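You operate a simulated robot arm through the tools that you are given. There is no shell and no other tool. Be economical: measure what you need, move in short steps, check, and stop when the job is done.

Carry out the task below with a simulated two-armed robot. There is one attempt and no reset: what you move stays moved.

TASK
Press the blue housing's pin, bin it and stow the bin in the drawer.
Fine: the small blue bin, the black bench's drawer; shut it; the press slide ends pulled out. Where these are worked on the way, their far stop is far enough and under half their travel is too little: press slide.
Where things are to end (x, y in the base frame): small blue bin within 60 mm of [540, -1050].

The check looks at the end state, three seconds after you hand in, the way a careful person would. Anything else that was tipped, shoved, dropped, spilled or broken makes it a failure.

THE ROBOT
Two 7-joint arms with two-finger parallel grippers on one trunk, on a base that drives. Base frame: it is fixed to the floor where the robot stands at the start and does not move with it; the origin is under the middle of the robot, x ahead of it, y to its left, z up. Readings come in mm, rad, newtons and seconds.
The left shoulder is at the start at [70, 163, 1145], the right one opposite. With the tool pointing down near the work surface each hand reaches from about 360 to 880 mm from the robot's upright axis, wherever it stands, measured 20 degrees to its own side. Places, roughly: black bench drawer [500, -1100, 600]; black bench drawer inside [600, -1100, 600]; blue valve lever [800, 100, 800]; inside of the small blue bin [500, -700, 700]; left green button [400, 200, 800]; press ram [700, 0, 900]; press slide [500, 0, 800]; right green button [400, -100, 800]. Payload 3.43 kg a hand.
Tool frame (each hand has its own): the origin (TCP) lies between the finger pads and is the grasp point; the fingertips stand 34 mm ahead of it; z points along the fingers, y is the line along which they close. The gripper opens to 128 mm. The fingers are 24 mm wide and 12 mm thick; the gripper's body (48 by 130 mm) begins 96 mm behind the TCP.
Orientation is told as [roll, pitch, yaw] about the base's x, y, z axes, in that order, counted from this pose: with the fingers straight down and closing along the base's y, the tool's x points along the base's -x, its y along +y and its z along -z.

THE INTERFACE
- The arms move only by the tool drive_tool. It takes "left_steps", "right_steps" or both (then of equal length, played together; a hand with none holds still); each is a list of rows, each a list of 7 numbers: the shift along the tool's x, y, z in cm, then the turn, a rotation vector about the tool's x, y, z in rad, then the gripper command, from -1 (fully open) to 1 (shut), values between in proportion. In form: [[x, y, z, ax, ay, az, jaw], ...]. A call has 1 to 8 rows; each row shifts and turns the commanded pose from where the row before left it, along the tool's axes as they then stand. Each row takes 0.2 s and may step no farther than 50 mm and 0.15 rad from the row before; otherwise, or with a gripper value out of range, the whole call is refused. Where a pose cannot be reached the arm comes as near as it can. A force on the tool above 40 N (or 10 N above the force at the start of the call, whichever is more), or a blocked arm, ends the call early, and 0.2 s more pass. Each finger travels about 153 mm/s and halts on what it meets, pressing with about 21 N; the grip force reading is that of the motor and also rises with nothing between the fingers. The clock runs only during rows and for 0.2 s after the last one: add rows that do not move to give the fingers time. The reply holds the time, the measured pose of the TCP, the force on the tool along the base axes, the opening and the grip force, in the units named above and with some noise, with the torque about the TCP (base axes, N m) and any sound that the robot's microphone picked up.
- Cameras (640 x 400 px; columns grow to the right, rows downward): "scene" is now at [105.5, -59.3, 1358.2]; the picture's right is [-0.74, -0.68, 0.00], its down [-0.48, 0.52, -0.71] and it looks along [0.48, -0.52, -0.71] (base axes); focal length 214 px, centre (320, 200). "left" rides on the left gripper at [76, 11, -160] in its tool frame; the picture's right is [-0.15, 0.99, 0.00], its down [-0.88, -0.13, -0.46] and it looks along [-0.45, -0.07, 0.89] (tool axes); focal length 234 px, centre (320, 200). "right" rides on the right gripper at [76, -11, -160] in its tool frame; the picture's right is [0.15, 0.99, 0.00], its down [-0.88, 0.13, -0.46] and it looks along [-0.45, 0.07, 0.89] (tool axes); focal length 234 px, centre (320, 200). There is no depth. A picture from a camera that has moved, and an enlarged one, comes with that camera's place and axes in the base frame and with its lens.
- get_image(camera): a new picture of that camera. No time passes.
- raise_lower(by): slides the trunk up (or, below 0, down) by that many mm; the arms and the scene camera ride with it, the base frame stays. It gives what a move gives, with no picture.
- roll_base(legs): drives the robot by 1 to 6 legs, each [ahead, left, turn to the left] in mm, mm and rad, along the robot's own axes; the way and the turn of a leg run together, so that a leg with both is an arc; at most 1500 mm and 3.142 rad a leg. The arms and the cameras ride along, it lands a little off, and it stops where it bumps. It gives what a move gives.
- turn_head(pan, tilt): turns the head with the scene camera to pan (to the left, within 1.501 rad either way) and tilt (down, from -0.506 to 1.204), counted from straight ahead of the robot. It gives what a move gives.
- zoom(camera, box): a new picture of the part [left, top, right, bottom] of that camera's present view, enlarged. No time passes.
- close_job(): hands the job in; it is judged then, once.

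Work in short steps. Places have to be worked out from the pictures, the camera data and where the tool is seen: move nearer, look again, correct. Check each grasp and each placing, and mend what went wrong. You have 120 turns and 100 pictures in all, those below and enlarged ones among them. Open the grippers and draw the arms clear of the work before you hand the job in, unless the task says otherwise; then end with one line.

The tools are called after "Request:" as a command line: name --argument value ..., lists and objects as JSON in quotes. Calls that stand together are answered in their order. drive_tool: Moves the arms, as the interface text tells. Its arguments: {"type":"object","properties":{"left_steps":{"type":"array","items":{"type":"array","items":{"type":"number"}}},"right_steps":{"type":"array","items":{"type":"array","items":{"type":"number"}}}},"required":[]} The other tools are called the same way: raise_lower (by) slides the trunk up or down; roll_base (legs) drives the base; turn_head (pan, tilt) turns the head that bears the scene camera; get_image (camera) takes a picture; zoom (camera, box) takes an enlarged picture of a part of a camera's view; close_job () hands the job in.

At the start:

```text
t: 0.0
left_tool_pos: [594.2, -91.4, 1095.2]
left_ee_rot: [0.0, 0.0, -0.001]
left_wrist_force: [0.5, 0.8, -0.4]
left_torque: [-0.01, 0.02, 0.02]
left_finger_gap: 128.0
left_grasp_force: 0.0
right_tool_pos: [372.4, -408.0, 999.6]
right_ee_rot: [-0.001, 0.0, 0.0]
right_wrist_force: [-0.5, -1.0, -0.3]
right_torque: [0.01, 0.02, -0.02]
right_finger_gap: 128.0
right_grasp_force: 0.0
trunk travel left (down, up): [-625.0, 315.0]
robot x, y, heading: [-0.8, 1.4, 0.001]
head pan, tilt: [-0.827, 0.787]
```

scene: 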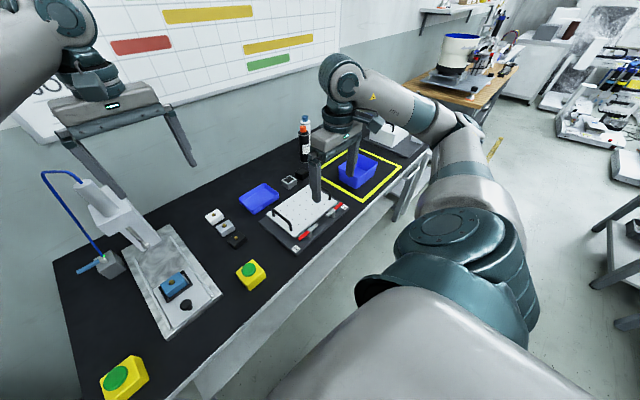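
right: 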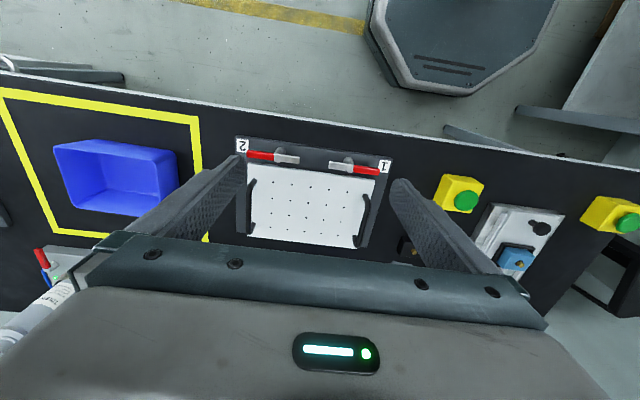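
left: 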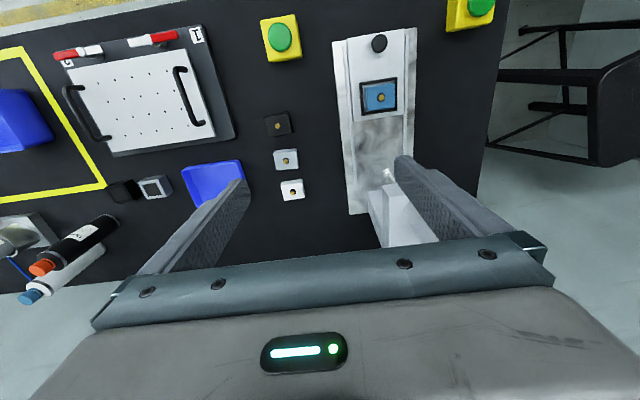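

I begin by looking at the press with the head turned to the front.

Request:
turn_head --pan 0.0 --tilt 0.8

Request:
zoom --camera "left" --box '[240, 0, 520, 240]'

Request:
get_image --camera "scene"

```text
t: 1.1
left_tool_pos: [594.8, -89.8, 1096.5]
left_ee_rot: [0.0, -0.001, 0.0]
left_wrist_force: [-0.4, -0.3, -1.2]
left_torque: [0.0, -0.02, 0.01]
left_finger_gap: 128.2
left_grasp_force: 0.1
right_tool_pos: [373.3, -408.5, 998.7]
right_ee_rot: [-0.002, 0.0, -0.001]
right_wrist_force: [-1.0, 1.2, 0.0]
right_torque: [-0.01, 0.0, -0.02]
right_finger_gap: 128.2
right_grasp_force: 0.1
trunk travel left (down, up): [-625.0, 315.0]
robot x, y, heading: [-2.1, 0.5, 0.002]
head pan, tilt: [0.0, 0.799]
```

```text
1.67 times, centred on (380, 120) of left
camera zoom: at [519.0, -79.4, 1255.2], right [0.15, 0.99, 0.0], down [0.88, -0.13, 0.46], along [0.45, -0.07, -0.89], focal length 390 px, centre (220, 333)
```

zoom: 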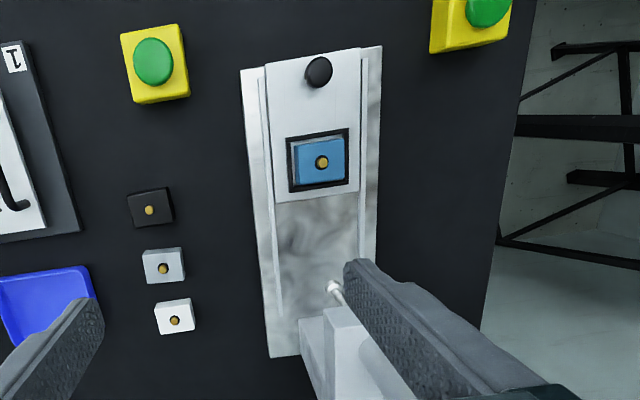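

```text
95 pictures are left
camera scene: at [131.3, 0.4, 1357.2], right [0.0, -1.0, 0.0], down [-0.72, 0.0, -0.7], along [0.7, 0.0, -0.72], focal length 214 px, centre (320, 200)
```

scene: 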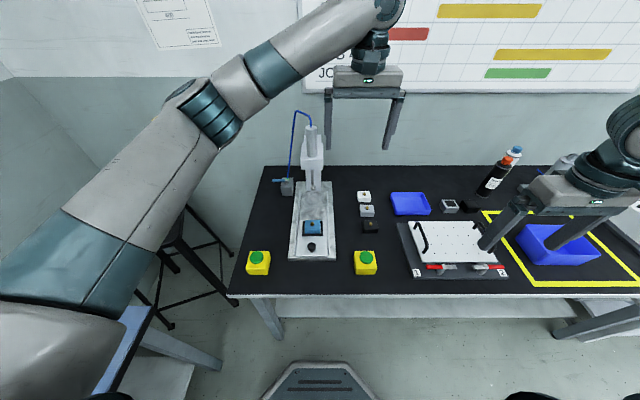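

Zooming in on the press, valve and buttons for geometry.

Request:
zoom --camera "scene" --box '[220, 100, 400, 290]'

Request:
turn_head --pan -1.1 --tilt 0.8

Request:
get_image --camera "scene"

```text
2.11 times, centred on (310, 195) of scene
camera zoom: at [131.3, 0.4, 1357.2], right [0.0, -1.0, 0.0], down [-0.72, 0.0, -0.7], along [0.7, 0.0, -0.72], focal length 452 px, centre (341, 210)
```

zoom: 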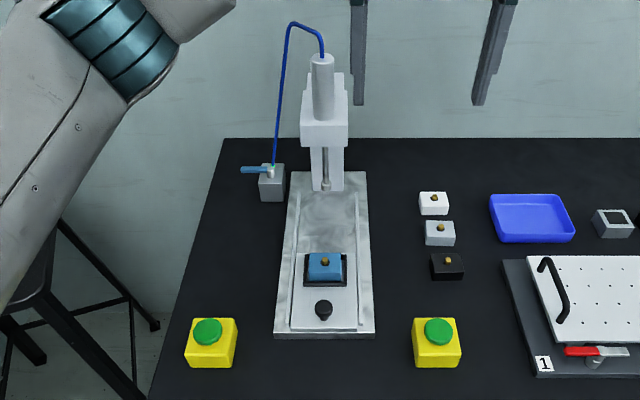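

```text
t: 2.5
left_tool_pos: [593.6, -91.1, 1095.5]
left_ee_rot: [0.0, 0.001, 0.002]
left_wrist_force: [0.0, -1.0, 0.3]
left_torque: [0.01, 0.03, 0.05]
left_finger_gap: 128.0
left_grasp_force: 0.1
right_tool_pos: [373.4, -407.6, 999.4]
right_ee_rot: [0.0, -0.001, 0.001]
right_wrist_force: [0.9, -0.1, 0.6]
right_torque: [0.0, -0.01, 0.04]
right_finger_gap: 127.8
right_grasp_force: 0.0
trunk travel left (down, up): [-625.0, 315.0]
robot x, y, heading: [-2.2, -1.4, -0.001]
head pan, tilt: [-1.1, 0.799]
```

```text
93 pictures are left
camera scene: at [87.3, -71.3, 1357.2], right [-0.89, -0.45, 0.0], down [-0.33, 0.64, -0.7], along [0.32, -0.62, -0.72], focal length 214 px, centre (320, 200)
```

scene: 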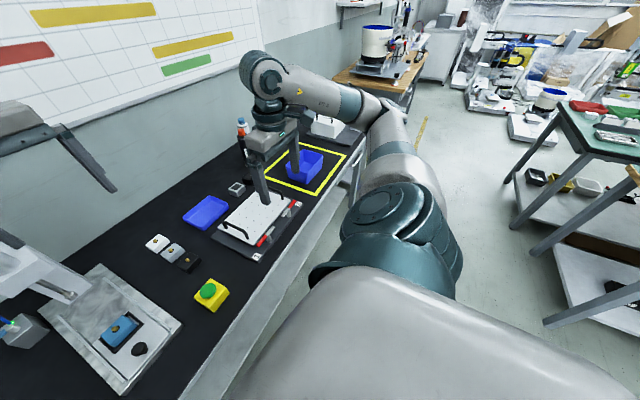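

The press slide is pulled out, its knob near (479, 26) by my estimate, with the housing near (561, 25). I move the left hand above the knob and look closer.

Request:
drive_tool --left_steps '[[2.5, 2.3, 2.5, 0, 0, 0, 0], [2.5, 2.3, 2.5, 0, 0, 0, 0], [2.5, 2.3, 2.5, 0, 0, 0, 0], [2, 2.3, 2.5, 0, 0, 0, 0], [2, 2.3, 2.5, 0, 0, 0, 0], [0, 0, 2, 0, 0, 0, 0.1]]'

Request:
get_image --camera "left"

Request:
turn_head --pan 0.0 --tilt 0.9

Request:
get_image --camera "scene"

```text
t: 3.9
left_tool_pos: [478.9, 23.6, 951.0]
left_ee_rot: [0.002, 0.001, 0.0]
left_wrist_force: [-0.2, -0.3, -0.4]
left_torque: [0.03, 0.0, -0.01]
left_finger_gap: 57.8
left_grasp_force: 0.1
right_tool_pos: [373.5, -408.1, 999.4]
right_ee_rot: [0.0, 0.001, 0.002]
right_wrist_force: [0.0, 0.2, 0.1]
right_torque: [-0.01, 0.01, 0.01]
right_finger_gap: 127.8
right_grasp_force: 0.1
trunk travel left (down, up): [-625.0, 315.0]
robot x, y, heading: [1.1, 0.4, 0.001]
head pan, tilt: [-1.1, 0.799]
```

```text
92 pictures are left
camera left: at [403.5, 35.5, 1110.8], right [0.15, 0.99, 0.0], down [0.88, -0.13, 0.46], along [0.45, -0.07, -0.89], focal length 234 px, centre (320, 200)
```

left: 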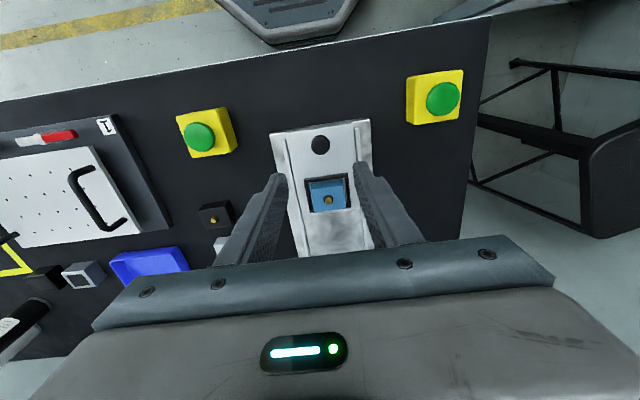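

```text
t: 5.2
left_tool_pos: [478.8, 24.0, 951.0]
left_ee_rot: [0.0, 0.001, 0.001]
left_wrist_force: [0.2, 0.4, -0.7]
left_torque: [-0.01, 0.02, 0.02]
left_finger_gap: 57.6
left_grasp_force: 0.2
right_tool_pos: [372.3, -407.3, 998.4]
right_ee_rot: [0.001, -0.001, 0.0]
right_wrist_force: [-0.2, 0.0, -0.2]
right_torque: [0.01, -0.03, 0.05]
right_finger_gap: 127.9
right_grasp_force: 0.1
trunk travel left (down, up): [-625.0, 315.0]
robot x, y, heading: [0.1, -1.7, -0.003]
head pan, tilt: [0.0, 0.901]
```

```text
91 pictures are left
camera scene: at [126.1, 0.5, 1349.3], right [0.0, -1.0, 0.0], down [-0.78, 0.0, -0.62], along [0.62, 0.0, -0.78], focal length 214 px, centre (320, 200)
```

scene: 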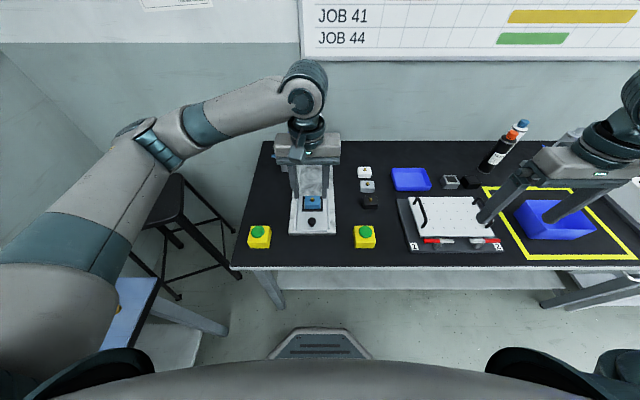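

Both views put the knob at about (480, 23, 799). I descend around it with the fingers 57 mm open, then close.

Request:
drive_tool --left_steps '[[0, 0, 4.8, 0, 0, 0, 0.1], [0, 0, 4.8, 0, 0, 0, 0.1], [0, 0, 4.6, 0, 0, 0, 0.1], [0, 0, 0, 0, 0, 0, 0.1], [0, 0, 0, 0, 0, 0, 1], [0, 0, 0, 0, 0, 0, 1], [0, 0, 0, 0, 0, 0, 1]]'

Request:
zoom --camera "left" --box '[200, 60, 440, 240]'

```text
t: 6.8
left_tool_pos: [476.5, 24.1, 807.1]
left_ee_rot: [0.0, 0.0, 0.0]
left_wrist_force: [-0.5, -5.4, -5.9]
left_torque: [-0.18, -0.69, -0.02]
left_finger_gap: 25.4
left_grasp_force: 45.0
right_tool_pos: [372.6, -408.8, 999.4]
right_ee_rot: [0.0, 0.0, 0.0]
right_wrist_force: [-0.1, 0.0, -0.1]
right_torque: [0.01, 0.04, -0.01]
right_finger_gap: 128.1
right_grasp_force: 0.0
trunk travel left (down, up): [-625.0, 315.0]
robot x, y, heading: [1.8, -1.3, -0.0]
head pan, tilt: [0.0, 0.901]
```

```text
2.22 times, centred on (320, 150) of left
camera zoom: at [401.2, 36.0, 968.0], right [0.15, 0.99, 0.0], down [0.88, -0.13, 0.46], along [0.45, -0.07, -0.89], focal length 520 px, centre (320, 311)
```

zoom: 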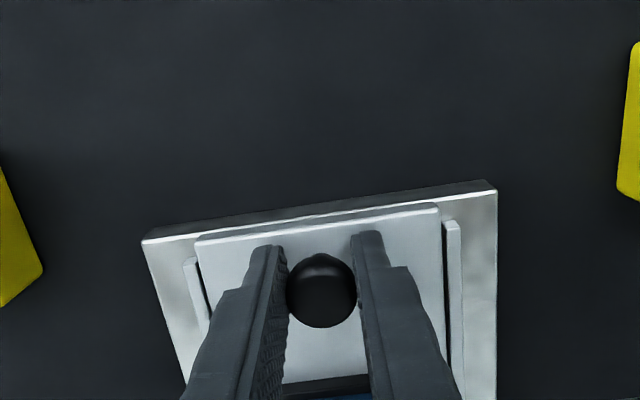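

The knob is gripped (25 mm). I push the slide inward (+x, tool −x) until it stops.

Request:
drive_tool --left_steps '[[-2, 0, 0, 0, 0, 0, 1], [-2, 0, 0, 0, 0, 0, 1], [-2, 0, 0, 0, 0, 0, 1], [-2, 0, 0, 0, 0, 0, 1], [-2, 0, 0, 0, 0, 0, 1], [-2, 0, 0, 0, 0, 0, 1], [-2, 0, 0, 0, 0, 0, 1], [-2, 0, 0, 0, 0, 0, 1]]'

Request:
get_image --camera "scene"

```text
t: 8.6
left_tool_pos: [620.7, 22.6, 808.2]
left_ee_rot: [0.003, 0.009, -0.007]
left_wrist_force: [-28.3, 3.8, 9.7]
left_torque: [-0.01, -5.33, 0.63]
left_finger_gap: 25.4
left_grasp_force: 44.9
right_tool_pos: [369.1, -406.0, 1001.0]
right_ee_rot: [0.0, -0.004, 0.002]
right_wrist_force: [0.3, -0.8, 0.1]
right_torque: [-0.01, 0.0, 0.01]
right_finger_gap: 128.0
right_grasp_force: 0.0
trunk travel left (down, up): [-625.0, 315.0]
robot x, y, heading: [-1.7, -2.8, 0.005]
head pan, tilt: [0.0, 0.901]
stopped in row 8 (left hand): the force on the tool passed its limit (the readings are from after the stop); the commanded pose is now the measured one
```

```text
89 pictures are left
camera scene: at [119.0, 1.8, 1350.1], right [0.0, -1.0, 0.0], down [-0.78, 0.0, -0.62], along [0.62, 0.0, -0.78], focal length 214 px, centre (320, 200)
```

scene: 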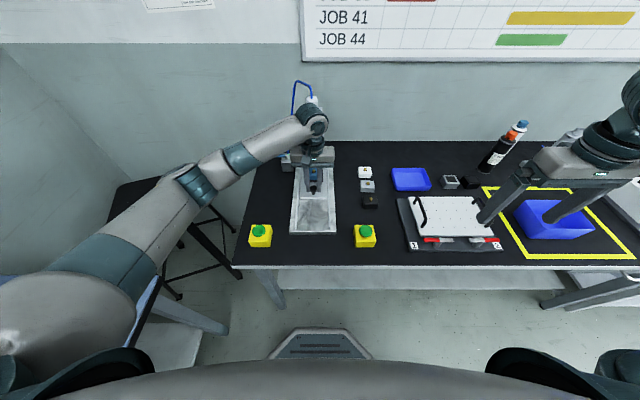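

The slide moved 144 mm to its stop. I release the knob, back out toward −x, then rise, and meanwhile bring the right hand over toward its button at (445, −132).

Request:
drive_tool --left_steps '[[0, 0, 0, 0, 0, 0, 0.1], [0, 0, 0, 0, 0, 0, 0.1], [4, 0, 0, 0, 0, 0, 0.1], [4.5, 0, 0, 0, 0, 0, 0.1], [4.5, 0, -2, 0, 0, 0, 0.5], [4.5, 1, -2, 0, 0, 0, 1], [0, 4.5, -2, 0, 0, 0, 1], [0, 4.8, 0, 0, 0, 0, 1]]' --right_steps '[[0, 0, 0, 0, 0, 0, 0], [-1, 4, 0, 0, 0, 0, 1], [-1, 4, 0, 0, 0, 0, 1], [-1, 4, 0, 0, 0, 0, 1], [-1.5, 4, 1, 0, 0, 0, 1], [-1, 4, 2, 0, 0, 0, 1], [-1, 4, 2, 0, 0, 0, 1], [-1, 3.4, 3, 0, 0, 0, 1]]'

Request:
zoom --camera "scene" --box '[220, 100, 400, 290]'

```text
refused: row 6 steps farther than a row can; nothing moved
```

```text
2.11 times, centred on (310, 195) of scene
camera zoom: at [119.0, 1.8, 1350.1], right [0.0, -1.0, 0.0], down [-0.78, 0.0, -0.62], along [0.62, 0.0, -0.78], focal length 452 px, centre (341, 210)
```

zoom: 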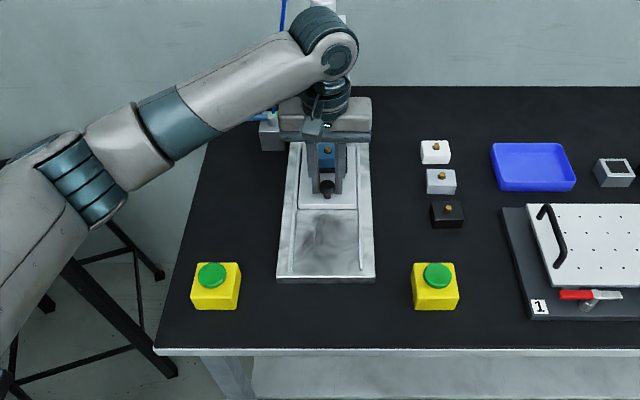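

One row was too long; I resend it with shorter steps.

Request:
drive_tool --left_steps '[[0, 0, 0, 0, 0, 0, 0.1], [0, 0, 0, 0, 0, 0, 0.1], [4, 0, 0, 0, 0, 0, 0.1], [4.5, 0, 0, 0, 0, 0, 0.1], [4.5, 0, -2, 0, 0, 0, 0.5], [4, 1, -2, 0, 0, 0, 1], [0, 4.5, -2, 0, 0, 0, 1], [0, 4.8, 0, 0, 0, 0, 1]]' --right_steps '[[0, 0, 0, 0, 0, 0, 0], [-1, 4, 0, 0, 0, 0, 1], [-1, 4, 0, 0, 0, 0, 1], [-1, 4, 0, 0, 0, 0, 1], [-1.5, 4, 1, 0, 0, 0, 1], [-1, 4, 2, 0, 0, 0, 1], [-1, 4, 2, 0, 0, 0, 1], [-1, 3.4, 3, 0, 0, 0, 1]]'

Request:
zoom --camera "scene" --box '[220, 100, 400, 290]'

```text
t: 10.4
left_tool_pos: [455.5, 130.1, 869.5]
left_ee_rot: [0.0, 0.014, -0.007]
left_wrist_force: [0.2, 0.0, -0.2]
left_torque: [-0.02, -0.02, 0.02]
left_finger_gap: 0.2
left_grasp_force: 21.0
right_tool_pos: [447.4, -131.5, 918.0]
right_ee_rot: [-0.004, -0.001, -0.001]
right_wrist_force: [0.0, 0.0, 0.2]
right_torque: [-0.03, 0.05, 0.0]
right_finger_gap: 0.5
right_grasp_force: 20.3
trunk travel left (down, up): [-625.0, 315.0]
robot x, y, heading: [-3.3, -3.9, -0.001]
head pan, tilt: [0.0, 0.901]
```

```text
2.11 times, centred on (310, 195) of scene
camera zoom: at [124.8, 3.4, 1349.4], right [0.0, -1.0, 0.0], down [-0.78, 0.0, -0.62], along [0.62, 0.0, -0.78], focal length 452 px, centre (341, 210)
```

zoom: 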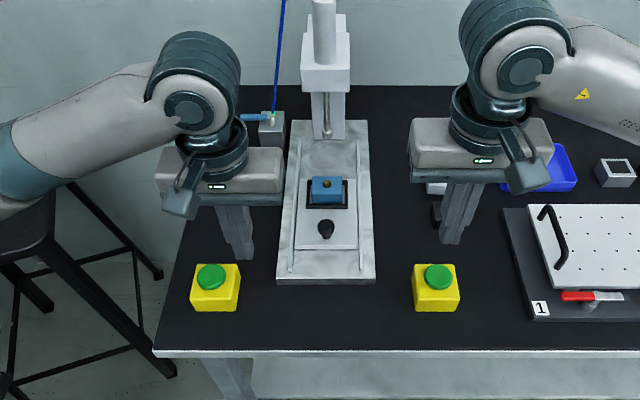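

The slide came back about 94 mm with the hand (knob now near x = 526). I take the left hand back above the knob to push it in again and release more carefully.

Request:
drive_tool --left_steps '[[0, -4, -2, 0, 0, 0, 0], [-2, -4, -1, 0, 0, 0, 0], [-3, -2.7, 0, 0, 0, 0, 0], [-2, 0, 0, 0, 0, 0, 0], [0, 0, 0, 0, 0, 0, 0]]'

Request:
get_image --camera "left"

```text
t: 11.6
left_tool_pos: [526.8, 20.3, 898.0]
left_ee_rot: [0.002, 0.014, -0.009]
left_wrist_force: [0.1, 0.1, 0.0]
left_torque: [0.0, 0.0, 0.0]
left_finger_gap: 64.1
left_grasp_force: 0.0
right_tool_pos: [446.9, -134.2, 918.8]
right_ee_rot: [0.001, 0.001, 0.0]
right_wrist_force: [0.3, 0.1, -0.2]
right_torque: [-0.03, -0.01, -0.02]
right_finger_gap: 0.0
right_grasp_force: 21.0
trunk travel left (down, up): [-625.0, 315.0]
robot x, y, heading: [0.1, 0.5, -0.004]
head pan, tilt: [0.0, 0.901]
```

```text
86 pictures are left
camera left: at [453.5, 31.7, 1058.6], right [0.15, 0.99, 0.0], down [0.89, -0.14, 0.44], along [0.44, -0.07, -0.9], focal length 234 px, centre (320, 200)
```

left: 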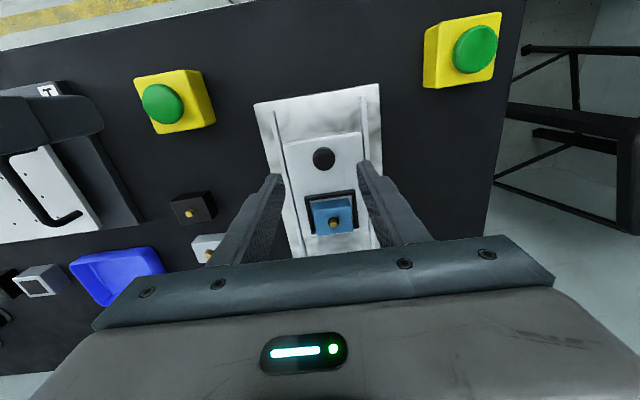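

Knob at about (528, 23). I descend, grip, and push in again.

Request:
drive_tool --left_steps '[[0, 0.2, 4.5, 0, -0.014, 0.009, 0.1], [0, 0, 4.3, 0, 0, 0, 0.1], [0, 0, 0, 0, 0, 0, 1], [0, 0, 0, 0, 0, 0, 1], [-3, 0, 0, 0, 0, 0, 1], [-3, 0, 0, 0, 0, 0, 1], [-2, 0, 0, 0, 0, 0, 1], [-0.8, 0, 0, 0, 0, 0, 1]]'

Request:
drive_tool --left_steps '[[-0.4, 0, 0, 0, 0, 0, 1], [-0.3, 0, 0, 0, 0, 0, 1], [0, 0, 0, 0, 0, 0, 1], [0, 0, 0, 0, 0, 0, 0.3], [0, 0, 0, 0, 0, 0, 0.1], [0, 0, 0, 0, 0, 0, 0]]'

Request:
get_image --camera "left"

```text
t: 13.5
left_tool_pos: [607.0, 23.6, 809.5]
left_ee_rot: [0.01, 0.011, -0.017]
left_wrist_force: [-18.0, 10.7, 15.2]
left_torque: [0.33, 1.22, -0.05]
left_finger_gap: 25.3
left_grasp_force: 44.6
right_tool_pos: [444.6, -132.1, 920.2]
right_ee_rot: [-0.001, -0.001, 0.002]
right_wrist_force: [0.2, -0.3, -0.7]
right_torque: [0.01, 0.01, 0.0]
right_finger_gap: 0.0
right_grasp_force: 21.1
trunk travel left (down, up): [-625.0, 315.0]
robot x, y, heading: [-3.1, -0.5, 0.001]
head pan, tilt: [0.0, 0.901]
stopped in row 8 (left hand): the force on the tool passed its limit (the readings are from after the stop); the commanded pose is now the measured one
```

```text
t: 14.9
left_tool_pos: [619.4, 22.9, 807.9]
left_ee_rot: [0.007, 0.008, -0.016]
left_wrist_force: [2.9, 2.6, 6.1]
left_torque: [-0.17, -0.21, 0.16]
left_finger_gap: 62.4
left_grasp_force: 0.2
right_tool_pos: [447.6, -132.4, 916.6]
right_ee_rot: [0.0, 0.001, 0.002]
right_wrist_force: [-0.5, -0.2, -0.4]
right_torque: [0.01, -0.03, 0.0]
right_finger_gap: 0.1
right_grasp_force: 20.5
trunk travel left (down, up): [-625.0, 315.0]
robot x, y, heading: [-2.6, -0.6, 0.002]
head pan, tilt: [0.0, 0.901]
```

```text
85 pictures are left
camera left: at [545.2, 34.7, 967.5], right [0.16, 0.99, 0.01], down [0.88, -0.15, 0.45], along [0.44, -0.07, -0.89], focal length 234 px, centre (320, 200)
```

left: 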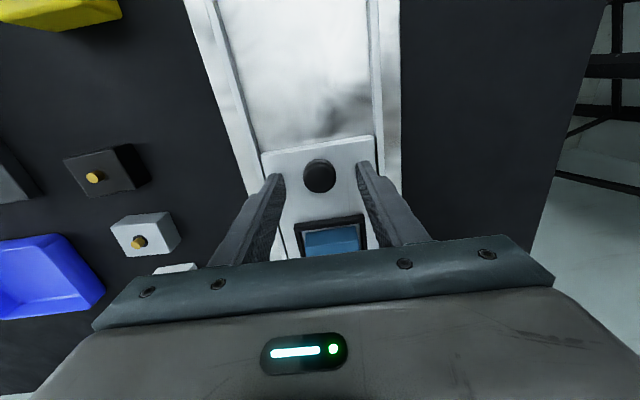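

I wait a few ticks with the fingers open to see whether the slide springs back on its own.

Request:
drive_tool --left_steps '[[0, 0, 0, 0, 0, 0, -0.2], [0, 0, 0, 0, 0, 0, -0.2], [0, 0, 0, 0, 0, 0, -0.2], [0, 0, 0, 0, 0, 0, -0.2]]'

Request:
get_image --camera "left"

```text
t: 15.9
left_tool_pos: [617.6, 23.4, 808.0]
left_ee_rot: [0.007, 0.008, -0.015]
left_wrist_force: [2.5, 4.8, 10.3]
left_torque: [-0.29, -0.21, 0.18]
left_finger_gap: 74.0
left_grasp_force: 0.1
right_tool_pos: [445.5, -132.3, 917.9]
right_ee_rot: [0.0, 0.0, 0.001]
right_wrist_force: [0.4, 0.1, -0.9]
right_torque: [0.0, 0.05, 0.01]
right_finger_gap: 0.0
right_grasp_force: 20.5
trunk travel left (down, up): [-625.0, 315.0]
robot x, y, heading: [-4.0, -2.6, 0.002]
head pan, tilt: [0.0, 0.901]
```

```text
84 pictures are left
camera left: at [544.2, 34.9, 967.6], right [0.16, 0.99, 0.01], down [0.88, -0.15, 0.45], along [0.44, -0.07, -0.89], focal length 234 px, centre (320, 200)
```

left: 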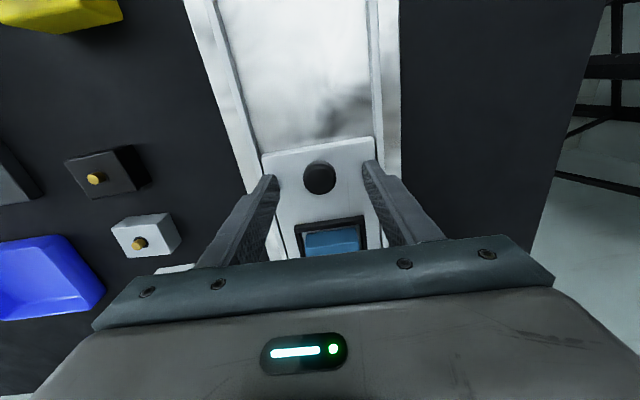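

The upward 10 N tells that the fingertips rest on the slide plate, which dragged it back before. I lift 3 cm first and only then back off.

Request:
drive_tool --left_steps '[[0, 0, -1.5, 0, 0, 0, -0.2], [0, 0, -1.5, 0, 0, 0, -0.2], [4, 0, 0, 0, 0, 0, 0.0], [4.5, 0, 0, 0, 0, 0, 0.0], [4.5, 0, -1, 0, 0, 0, 0.5], [3.5, 2, -2, 0, 0, 0, 1], [0, 4.5, -2, 0, 0, 0, 1], [0, 4.8, 0, 0, 0, 0, 1]]'

Request:
zoom --camera "scene" --box '[220, 100, 400, 290]'

```text
t: 17.7
left_tool_pos: [454.1, 140.0, 887.7]
left_ee_rot: [0.007, 0.008, -0.018]
left_wrist_force: [-0.4, 0.3, -0.4]
left_torque: [-0.03, 0.02, 0.0]
left_finger_gap: 0.0
left_grasp_force: 21.2
right_tool_pos: [446.6, -131.4, 917.1]
right_ee_rot: [-0.003, 0.0, 0.001]
right_wrist_force: [0.6, 0.9, 0.7]
right_torque: [-0.03, -0.04, 0.0]
right_finger_gap: 0.1
right_grasp_force: 20.7
trunk travel left (down, up): [-625.0, 315.0]
robot x, y, heading: [-5.1, 3.5, 0.001]
head pan, tilt: [0.0, 0.901]
```

```text
2.11 times, centred on (310, 195) of scene
camera zoom: at [123.1, 3.3, 1349.4], right [0.0, -1.0, 0.0], down [-0.78, 0.0, -0.62], along [0.62, 0.0, -0.78], focal length 452 px, centre (341, 210)
```

zoom: 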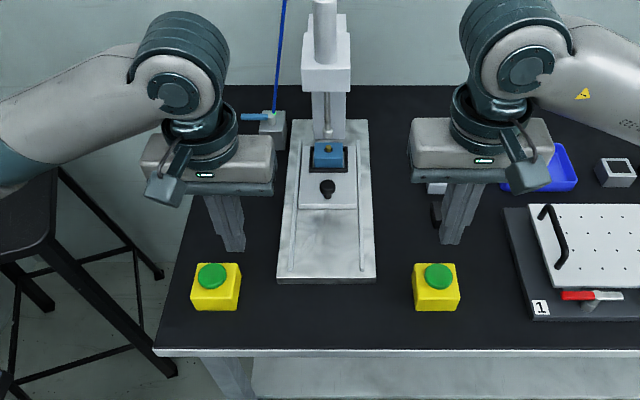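

The slide is now seated at its far stop (knob x≈606) with the pin beneath the ram. I bring both closed hands just above the buttons.

Request:
drive_tool --left_steps '[[0.9, 3, 0, 0, 0, 0.018, 1], [0, 1.1, 1.5, 0, 0, 0, 1], [0, 0, 3.0, 0, 0, 0, 1]]' --right_steps '[[0.1, 0, 2.5, 0, 0, 0, 1], [0, 0, 2.5, 0, 0, 0, 1], [0, 0, 2.4, 0, 0, 0, 1]]'

Request:
get_image --camera "scene"

```text
t: 18.5
left_tool_pos: [447.1, 180.5, 844.4]
left_ee_rot: [0.009, 0.009, -0.035]
left_wrist_force: [-0.1, -0.4, 0.8]
left_torque: [-0.02, -0.01, -0.02]
left_finger_gap: 0.0
left_grasp_force: 20.7
right_tool_pos: [445.7, -132.6, 844.2]
right_ee_rot: [-0.001, 0.0, 0.001]
right_wrist_force: [-0.2, 1.0, -0.5]
right_torque: [-0.01, -0.07, 0.03]
right_finger_gap: 0.0
right_grasp_force: 20.9
trunk travel left (down, up): [-625.0, 315.0]
robot x, y, heading: [-0.4, -2.5, -0.002]
head pan, tilt: [0.0, 0.901]
```

```text
82 pictures are left
camera scene: at [124.2, 1.7, 1349.4], right [0.0, -1.0, 0.0], down [-0.78, 0.0, -0.62], along [0.62, 0.0, -0.78], focal length 214 px, centre (320, 200)
```

scene: 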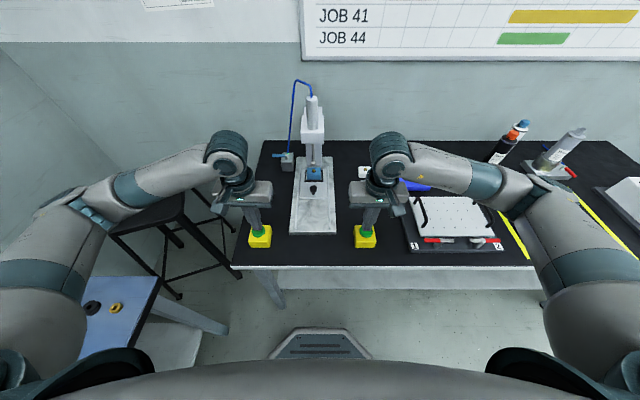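

Both fingertips are right above the buttons. I press both together in small rows and hold.

Request:
drive_tool --left_steps '[[0, 0, 1.2, 0, 0, 0, 1], [0, 0, 0.6, 0, 0, 0, 1], [0, 0, 0.6, 0, 0, 0, 1], [0, 0, 0.3, 0, 0, 0, 1], [0, 0, 0, 0, 0, 0, 1], [0, 0, 0, 0, 0, 0, 1], [0, 0, 0, 0, 0, 0, 1]]' --right_steps '[[0, 0, 1.2, 0, 0, 0, 1], [0, 0, 0.6, 0, 0, 0, 1], [0, 0, 0.6, 0, 0, 0, 1], [0, 0, 0.3, 0, 0, 0, 1], [0, 0, 0, 0, 0, 0, 1], [0, 0, 0, 0, 0, 0, 1], [0, 0, 0, 0, 0, 0, 1]]'

Request:
zoom --camera "scene" --box '[220, 100, 400, 290]'

```text
t: 19.8
left_tool_pos: [446.0, 180.3, 821.4]
left_ee_rot: [0.007, -0.002, -0.034]
left_wrist_force: [-3.3, 2.5, 23.2]
left_torque: [0.07, 0.12, -0.04]
left_finger_gap: 0.0
left_grasp_force: 21.0
right_tool_pos: [445.1, -132.0, 822.5]
right_ee_rot: [0.003, -0.014, -0.002]
right_wrist_force: [-3.2, -4.3, 27.5]
right_torque: [-0.15, 0.39, 0.06]
right_finger_gap: 0.1
right_grasp_force: 20.8
trunk travel left (down, up): [-625.0, 315.0]
robot x, y, heading: [-1.5, -1.0, 0.002]
head pan, tilt: [0.0, 0.901]
heard: click, click
stopped in row 6 (right hand): the force on the tool passed its limit (the readings are from after the stop); the commanded pose is now the measured one
```

```text
2.11 times, centred on (310, 195) of scene
camera zoom: at [119.5, 1.0, 1349.7], right [0.0, -1.0, 0.0], down [-0.78, 0.0, -0.62], along [0.62, 0.0, -0.78], focal length 452 px, centre (341, 210)
```

zoom: 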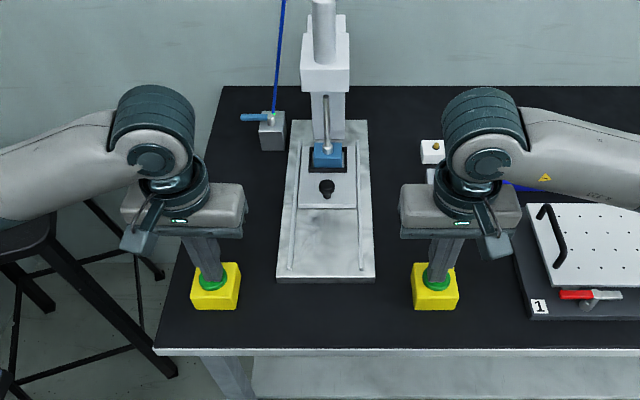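

Two clicks were heard and the ram has come down onto the pin. I hold the press briefly, then lift off both hands.

Request:
drive_tool --left_steps '[[0, 0, 0.1, 0, 0, 0, 1], [0, 0, 0, 0, 0, 0, 1], [0, 0, 0, 0, 0, 0, 1], [0, 0, 0, 0, 0, 0, 1]]' --right_steps '[[0, 0, 0.1, 0, 0, 0, 1], [0, 0, 0, 0, 0, 0, 1], [0, 0, 0, 0, 0, 0, 1], [0, 0, 0, 0, 0, 0, 1]]'

Request:
zoom --camera "scene" --box '[280, 120, 360, 220]'

Request:
drive_tool --left_steps '[[0, 0, -2, 0, 0, 0, 1], [0, 0, -4, 0, 0, 0, 1], [0, 0, -2, 0, 0, 0.035, 1]]' --right_steps '[[0, 0, -2, 0, 0, 0, 1], [0, 0, -4, 0, 0, 0, 1], [0, 0, -4, 0, 0, 0, 1]]'

Request:
zoom --camera "scene" --box '[280, 120, 360, 220]'

```text
t: 20.7
left_tool_pos: [446.8, 180.3, 821.8]
left_ee_rot: [0.006, -0.004, -0.033]
left_wrist_force: [-5.0, 2.6, 23.0]
left_torque: [0.14, 0.22, -0.19]
left_finger_gap: 0.0
left_grasp_force: 20.4
right_tool_pos: [445.5, -132.7, 821.8]
right_ee_rot: [0.004, -0.015, 0.0]
right_wrist_force: [-6.8, -4.5, 28.6]
right_torque: [-0.18, 0.51, 0.2]
right_finger_gap: 0.2
right_grasp_force: 20.8
trunk travel left (down, up): [-625.0, 315.0]
robot x, y, heading: [-2.8, 0.4, 0.004]
head pan, tilt: [0.0, 0.901]
stopped in row 4 (right hand): the force on the tool passed its limit (the readings are from after the stop); the commanded pose is now the measured one
```

```text
4.00 times, centred on (320, 170) of scene
camera zoom: at [118.6, 0.9, 1349.6], right [0.0, -1.0, 0.0], down [-0.78, 0.0, -0.62], along [0.62, 0.0, -0.78], focal length 858 px, centre (320, 320)
```

zoom: 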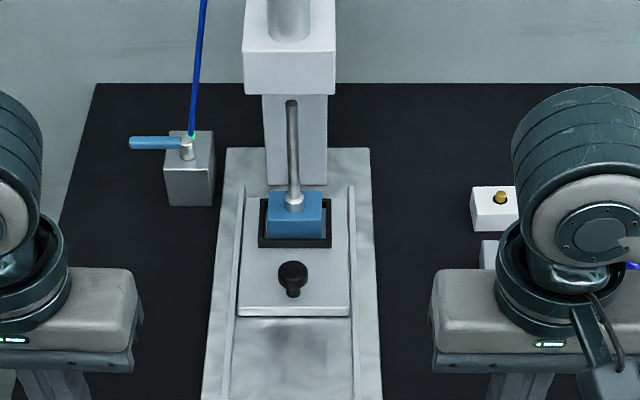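

```text
t: 21.5
left_tool_pos: [449.9, 179.9, 899.1]
left_ee_rot: [0.006, 0.003, -0.066]
left_wrist_force: [0.1, 0.3, 0.7]
left_torque: [-0.02, 0.0, -0.04]
left_finger_gap: 0.0
left_grasp_force: 20.8
right_tool_pos: [447.5, -132.8, 919.1]
right_ee_rot: [0.001, -0.008, 0.0]
right_wrist_force: [0.5, 0.4, 0.2]
right_torque: [-0.01, 0.02, 0.03]
right_finger_gap: 0.1
right_grasp_force: 20.9
trunk travel left (down, up): [-625.0, 315.0]
robot x, y, heading: [-4.6, -2.0, 0.002]
head pan, tilt: [0.0, 0.901]
```

```text
4.00 times, centred on (320, 170) of scene
camera zoom: at [124.8, 1.6, 1349.0], right [0.0, -1.0, 0.0], down [-0.78, 0.0, -0.62], along [0.62, 0.0, -0.78], focal length 858 px, centre (320, 320)
```

zoom: 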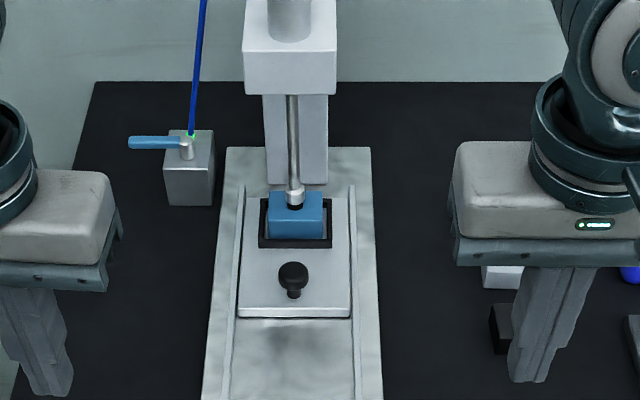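

The ram is retracting and the pin looks pressed in. I bring the left hand back above the knob at (606, 23) to pull the slide out.

Request:
drive_tool --left_steps '[[0, 0, 0, 0, 0, -0.066, 0], [-3, -3.5, 0, 0, 0, 0, 0], [-3, -3.5, 0, 0, 0, 0, 0], [-3, -3.5, 0, 0, 0, 0, 0], [-3, -3.5, 0, 0, 0, 0, 0], [-3, -1.7, 1, 0, 0, 0, 0], [0, 0, 0, 0, 0, 0, 0]]'

Request:
get_image --camera "left"

```text
t: 23.1
left_tool_pos: [600.6, 23.6, 890.7]
left_ee_rot: [0.007, 0.003, -0.001]
left_wrist_force: [-0.4, 0.1, 0.0]
left_torque: [0.03, 0.0, 0.01]
left_finger_gap: 64.1
left_grasp_force: 0.1
right_tool_pos: [446.8, -132.6, 920.4]
right_ee_rot: [0.001, -0.009, -0.002]
right_wrist_force: [-1.1, -0.4, -0.7]
right_torque: [-0.04, 0.01, -0.01]
right_finger_gap: 0.0
right_grasp_force: 21.2
trunk travel left (down, up): [-625.0, 315.0]
robot x, y, heading: [-2.8, 0.6, 0.002]
head pan, tilt: [0.0, 0.901]
```

```text
78 pictures are left
camera left: at [525.1, 34.4, 1050.0], right [0.15, 0.99, 0.01], down [0.88, -0.14, 0.45], along [0.45, -0.06, -0.89], focal length 234 px, centre (320, 200)
```

left: 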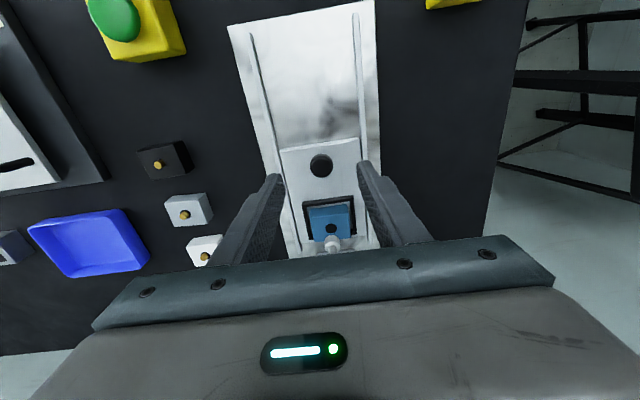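

Knob at about (607, 24). Descend to z≈815 (tips off the plate), grip and pull out slowly.

Request:
drive_tool --left_steps '[[-0.7, 0, 4, 0, 0, 0, 0], [0, 0, 3.5, 0, 0, 0, 0], [0, 0, 0, 0, 0, 0, 1], [0, 0, 0, 0, 0, 0, 1], [2, 0, 0, 0, 0, 0, 1], [3, 0, 0, 0, 0, 0, 1], [3, 0, 0, 0, 0, 0, 1], [3, 0, 0, 0, 0, 0, 1]]'

Request:
drive_tool --left_steps '[[1, 0, 0, 0, 0, 0, 1], [1, 0, 0, 0, 0, 0, 1], [0.5, 0, 0, 0, 0, 0, 1], [0, 0, 0, 0, 0, 0, 1]]'

Request:
zoom --camera "scene" --box '[260, 120, 360, 250]'

```text
t: 24.9
left_tool_pos: [497.0, 24.2, 814.0]
left_ee_rot: [0.007, 0.004, -0.002]
left_wrist_force: [-1.5, 3.4, -7.8]
left_torque: [-0.03, -0.34, -0.07]
left_finger_gap: 25.4
left_grasp_force: 45.4
right_tool_pos: [446.2, -132.6, 919.4]
right_ee_rot: [0.003, -0.01, -0.001]
right_wrist_force: [0.2, 0.5, 0.6]
right_torque: [0.0, 0.01, -0.01]
right_finger_gap: 0.2
right_grasp_force: 21.4
trunk travel left (down, up): [-625.0, 315.0]
robot x, y, heading: [3.7, 1.3, -0.0]
head pan, tilt: [0.0, 0.901]
```

```text
t: 25.9
left_tool_pos: [475.9, 24.4, 814.1]
left_ee_rot: [0.006, -0.002, 0.003]
left_wrist_force: [34.6, 6.7, 2.3]
left_torque: [0.16, -0.87, 0.03]
left_finger_gap: 25.5
left_grasp_force: 44.6
right_tool_pos: [450.3, -132.9, 917.7]
right_ee_rot: [0.002, -0.006, -0.003]
right_wrist_force: [0.3, -0.7, -0.9]
right_torque: [0.0, -0.02, -0.01]
right_finger_gap: 0.0
right_grasp_force: 20.7
trunk travel left (down, up): [-625.0, 315.0]
robot x, y, heading: [1.3, -1.4, 0.006]
head pan, tilt: [0.0, 0.901]
```

```text
3.08 times, centred on (310, 185) of scene
camera zoom: at [129.2, 2.0, 1349.0], right [0.0, -1.0, 0.0], down [-0.79, 0.0, -0.62], along [0.62, 0.0, -0.79], focal length 660 px, centre (351, 246)
```

zoom: 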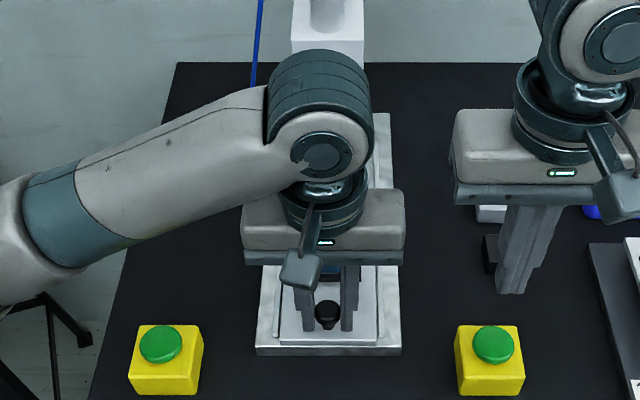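

The slide is at its outer stop. I relax, open, lift and park the left hand up and to the left, clear of the press.

Request:
drive_tool --left_steps '[[-0.4, 0, 0, 0, 0, 0, 1], [0, 0, 0, 0, 0, 0, 0], [0, 0, 0, 0, 0, 0, 0], [0, 0, -4, 0, 0, 0, 0], [0, 0, -4.5, 0, 0, 0, 0], [0, 3, -3, 0, 0, 0, 0], [0, 4.5, 0, 0, 0, 0, 0], [0, 4.5, 0, 0, 0, 0, 0]]'

Request:
drive_tool --left_steps '[[0, 4.5, 0, 0, 0, 0, 0], [0, 4.5, 0, 0, 0, 0, 0], [0, 4.5, 0, 0, 0, 0, 0], [0, 4.5, 0, 0, 0, 0, 0]]' --right_steps '[[-4, 2.5, -1, 0, 0, 0, 0], [-4, 3.5, -1, 0, 0, 0, 0], [-2.5, 4, 0, 0, 0, 0, 0], [0, 4.5, 0, 0, 0, 0, 0]]'

Request:
get_image --camera "right"

Request:
zoom --camera "scene" --box '[260, 120, 360, 250]'

```text
t: 27.7
left_tool_pos: [476.8, 144.5, 931.2]
left_ee_rot: [0.005, 0.002, -0.002]
left_wrist_force: [0.7, 0.8, -0.3]
left_torque: [-0.02, -0.02, -0.02]
left_finger_gap: 64.0
left_grasp_force: 0.0
right_tool_pos: [446.9, -133.6, 920.2]
right_ee_rot: [0.002, -0.011, -0.003]
right_wrist_force: [-0.1, 0.6, 0.3]
right_torque: [0.0, -0.02, -0.01]
right_finger_gap: 0.3
right_grasp_force: 21.0
trunk travel left (down, up): [-625.0, 315.0]
robot x, y, heading: [0.1, 0.6, 0.001]
head pan, tilt: [0.0, 0.901]
```

```text
refused: row 2 steps farther than a row can; nothing moved
```

```text
76 pictures are left
camera right: at [369.9, -142.9, 1078.3], right [-0.14, 0.99, 0.0], down [0.88, 0.13, 0.46], along [0.46, 0.07, -0.89], focal length 234 px, centre (320, 200)
```

right: 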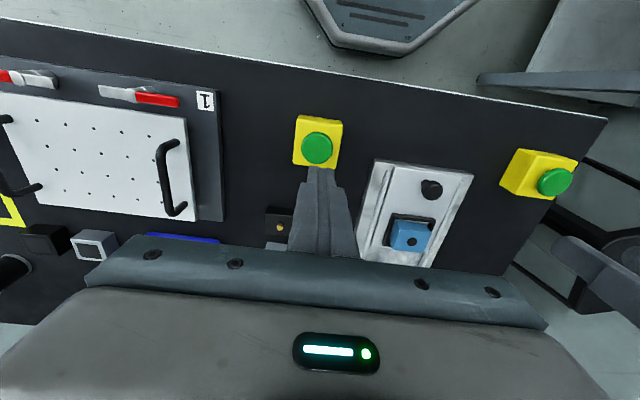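

```text
3.08 times, centred on (310, 185) of scene
camera zoom: at [123.7, 3.1, 1349.4], right [0.0, -1.0, 0.0], down [-0.78, 0.0, -0.62], along [0.62, 0.0, -0.78], focal length 660 px, centre (351, 246)
```

zoom: 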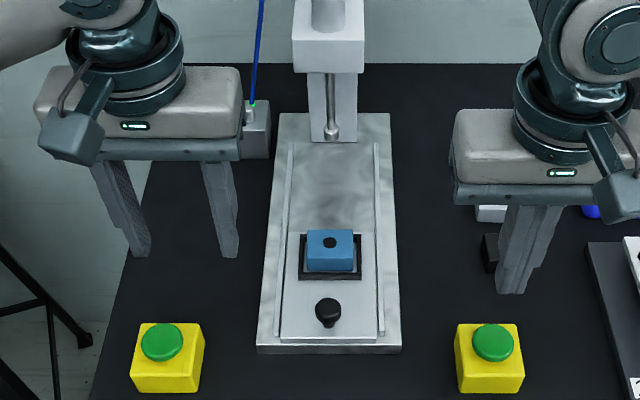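

The pin is pressed in (only a dark hole shows now). I move the left hand farther away and the right hand, open, over the housing at about (563, 26).

Request:
drive_tool --left_steps '[[2, 4.5, 0, 0, 0, 0, 0], [2, 4.5, 0, 0, 0, 0, 0], [2, 4.5, 0, 0, 0, 0, 0], [2, 4.5, 0, 0, 0, 0, 0], [0, 0, 0, 0, 0, 0, 0]]' --right_steps '[[-3.5, 2, -1, 0, 0, 0, 0], [-3.5, 3, -1, 0, 0, 0, -0.1], [-3, 3.5, 0, 0, 0, 0, -0.1], [-1.6, 3.7, 0, 0, 0, 0, -0.1], [0, 3.7, 0, 0, 0, 0, -0.1]]'

Request:
get_image --camera "right"

```text
t: 28.9
left_tool_pos: [395.8, 323.8, 933.5]
left_ee_rot: [0.006, 0.004, -0.003]
left_wrist_force: [-0.7, -0.8, 0.3]
left_torque: [-0.03, 0.04, -0.01]
left_finger_gap: 64.1
left_grasp_force: 0.1
right_tool_pos: [565.6, 27.0, 940.0]
right_ee_rot: [0.001, -0.009, -0.002]
right_wrist_force: [1.1, -0.7, -0.7]
right_torque: [0.03, 0.01, -0.01]
right_finger_gap: 70.3
right_grasp_force: 0.0
trunk travel left (down, up): [-625.0, 315.0]
robot x, y, heading: [-4.2, 1.5, 0.001]
head pan, tilt: [0.0, 0.901]
```

```text
74 pictures are left
camera right: at [489.6, 14.7, 1097.9], right [-0.14, 0.99, 0.0], down [0.88, 0.13, 0.46], along [0.46, 0.07, -0.89], focal length 234 px, centre (320, 200)
```

right: 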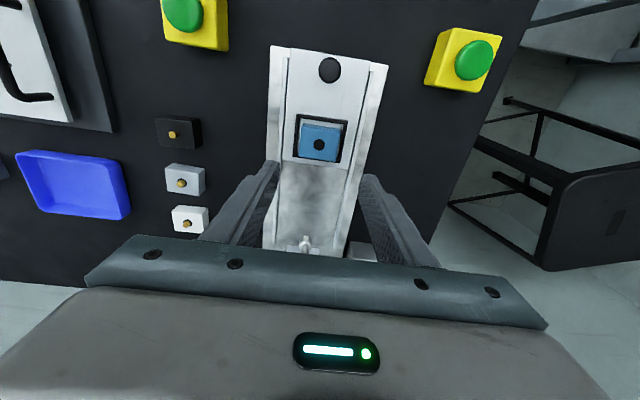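

Housing top at about (565, 27, 801). I zoom to judge how far the nest frame rises beside it.

Request:
zoom --camera "right" --box '[270, 100, 370, 175]'

Request:
zoom --camera "scene" --box '[290, 180, 330, 230]'

```text
5.33 times, centred on (320, 138) of right
camera zoom: at [489.6, 14.7, 1097.9], right [-0.14, 0.99, 0.0], down [0.88, 0.13, 0.46], along [0.46, 0.07, -0.89], focal length 1249 px, centre (320, 533)
```

zoom: 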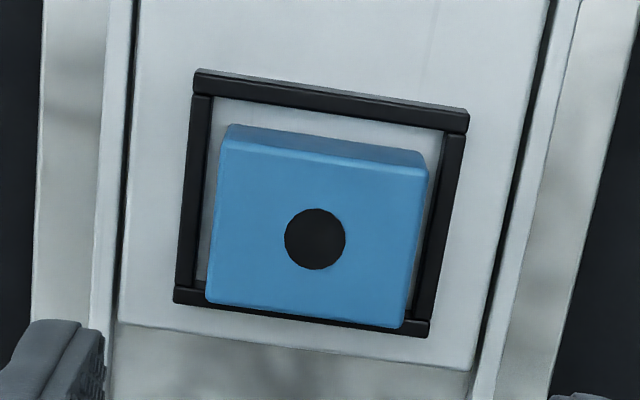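

```text
8.00 times, centred on (310, 205) of scene
camera zoom: at [125.9, 1.4, 1349.1], right [0.0, -1.0, 0.0], down [-0.78, 0.0, -0.62], along [0.62, 0.0, -0.78], focal length 1716 px, centre (400, 160)
```

zoom: 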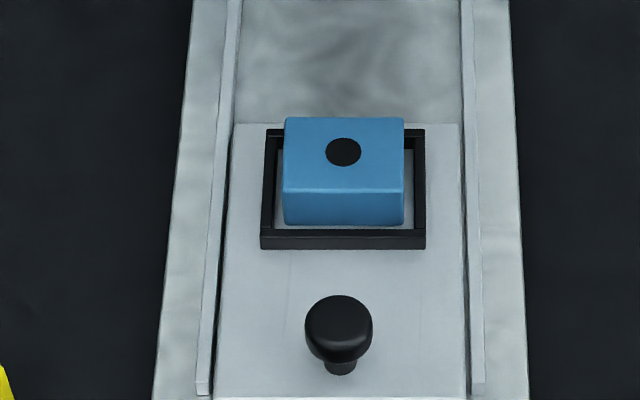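

The nest frame rises to about z 786 and the housing is ~50 mm wide, so I grip its top 11 mm with TCP z≈824.

Request:
drive_tool --right_steps '[[0, 0, 4.5, 0, 0, 0, -0.1], [0, 0, 4.5, 0, 0.009, 0, -0.1], [0, 0, 2, 0, 0, 0, -0.1], [0, 0, 0.6, 0, 0, 0, -0.1], [0, 0, 0, 0, 0, 0, 0.1], [0, 0, 0, 0, 0, 0, 1], [0, 0, 0, 0, 0, 0, 1]]'

Request:
zoom --camera "right" --box '[220, 100, 420, 250]'

```text
t: 30.5
left_tool_pos: [394.9, 323.4, 933.4]
left_ee_rot: [0.007, 0.001, -0.001]
left_wrist_force: [0.3, 0.5, -0.1]
left_torque: [0.0, -0.03, -0.03]
left_finger_gap: 63.9
left_grasp_force: 0.1
right_tool_pos: [564.9, 25.2, 824.4]
right_ee_rot: [0.002, -0.001, -0.002]
right_wrist_force: [-0.2, 1.1, 0.0]
right_torque: [-0.01, 0.02, -0.03]
right_finger_gap: 49.3
right_grasp_force: 21.5
trunk travel left (down, up): [-625.0, 315.0]
robot x, y, heading: [-2.5, -1.0, 0.002]
head pan, tilt: [0.0, 0.901]
```

```text
2.67 times, centred on (320, 175) of right
camera zoom: at [489.4, 14.6, 983.6], right [-0.15, 0.99, 0.0], down [0.88, 0.13, 0.46], along [0.45, 0.07, -0.89], focal length 624 px, centre (320, 267)
```

zoom: 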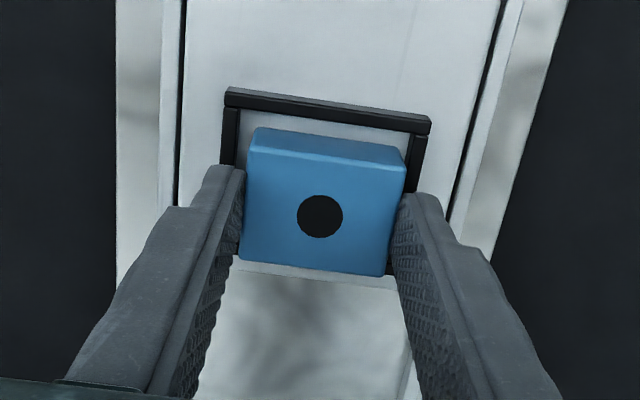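

Gripped at 49 mm. I lift 13 cm and check the housing stays.

Request:
drive_tool --right_steps '[[0, 0, -1.5, 0, 0, 0, 1], [0, 0, -3, 0, 0, 0, 1], [0, 0, -4, 0, 0, 0, 1], [0, 0, -4.5, 0, 0, 0, 1], [0, 0, 0, 0, 0, 0, 1]]'

Request:
get_image --camera "right"

Request:
turn_head --pan -0.9 --tilt 0.8

Request:
get_image --camera "scene"

```text
t: 31.7
left_tool_pos: [395.4, 322.2, 933.1]
left_ee_rot: [0.007, 0.003, -0.002]
left_wrist_force: [0.4, -0.1, 1.0]
left_torque: [-0.02, -0.01, 0.01]
left_finger_gap: 63.8
left_grasp_force: 0.1
right_tool_pos: [563.5, 25.6, 954.8]
right_ee_rot: [0.001, 0.0, -0.002]
right_wrist_force: [-0.1, -0.1, -0.9]
right_torque: [0.0, 0.02, -0.03]
right_finger_gap: 49.2
right_grasp_force: 20.7
trunk travel left (down, up): [-625.0, 315.0]
robot x, y, heading: [-1.9, 4.1, -0.002]
head pan, tilt: [0.0, 0.901]
```

```text
70 pictures are left
camera right: at [489.0, 14.3, 1113.0], right [-0.15, 0.99, 0.0], down [0.88, 0.13, 0.46], along [0.45, 0.07, -0.89], focal length 234 px, centre (320, 200)
```

right: 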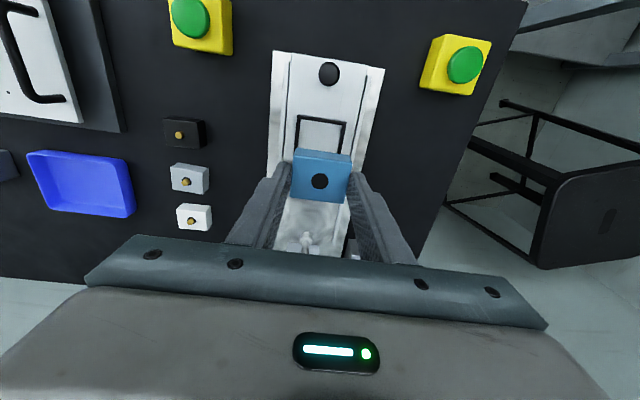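

```text
t: 32.9
left_tool_pos: [396.3, 323.3, 933.4]
left_ee_rot: [0.008, 0.002, 0.0]
left_wrist_force: [0.8, 0.2, -0.2]
left_torque: [0.01, -0.01, -0.03]
left_finger_gap: 64.1
left_grasp_force: 0.0
right_tool_pos: [563.8, 26.2, 953.8]
right_ee_rot: [0.002, 0.0, 0.0]
right_wrist_force: [0.2, -0.6, -0.6]
right_torque: [0.02, -0.03, -0.02]
right_finger_gap: 49.1
right_grasp_force: 21.1
trunk travel left (down, up): [-625.0, 315.0]
robot x, y, heading: [-4.6, 0.1, 0.003]
head pan, tilt: [-0.901, 0.799]
```

```text
69 pictures are left
camera scene: at [99.2, -61.8, 1357.2], right [-0.78, -0.62, 0.0], down [-0.45, 0.56, -0.7], along [0.43, -0.55, -0.72], focal length 214 px, centre (320, 200)
```

scene: 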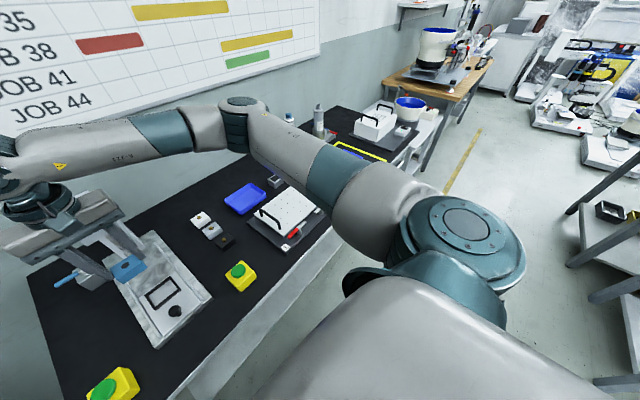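

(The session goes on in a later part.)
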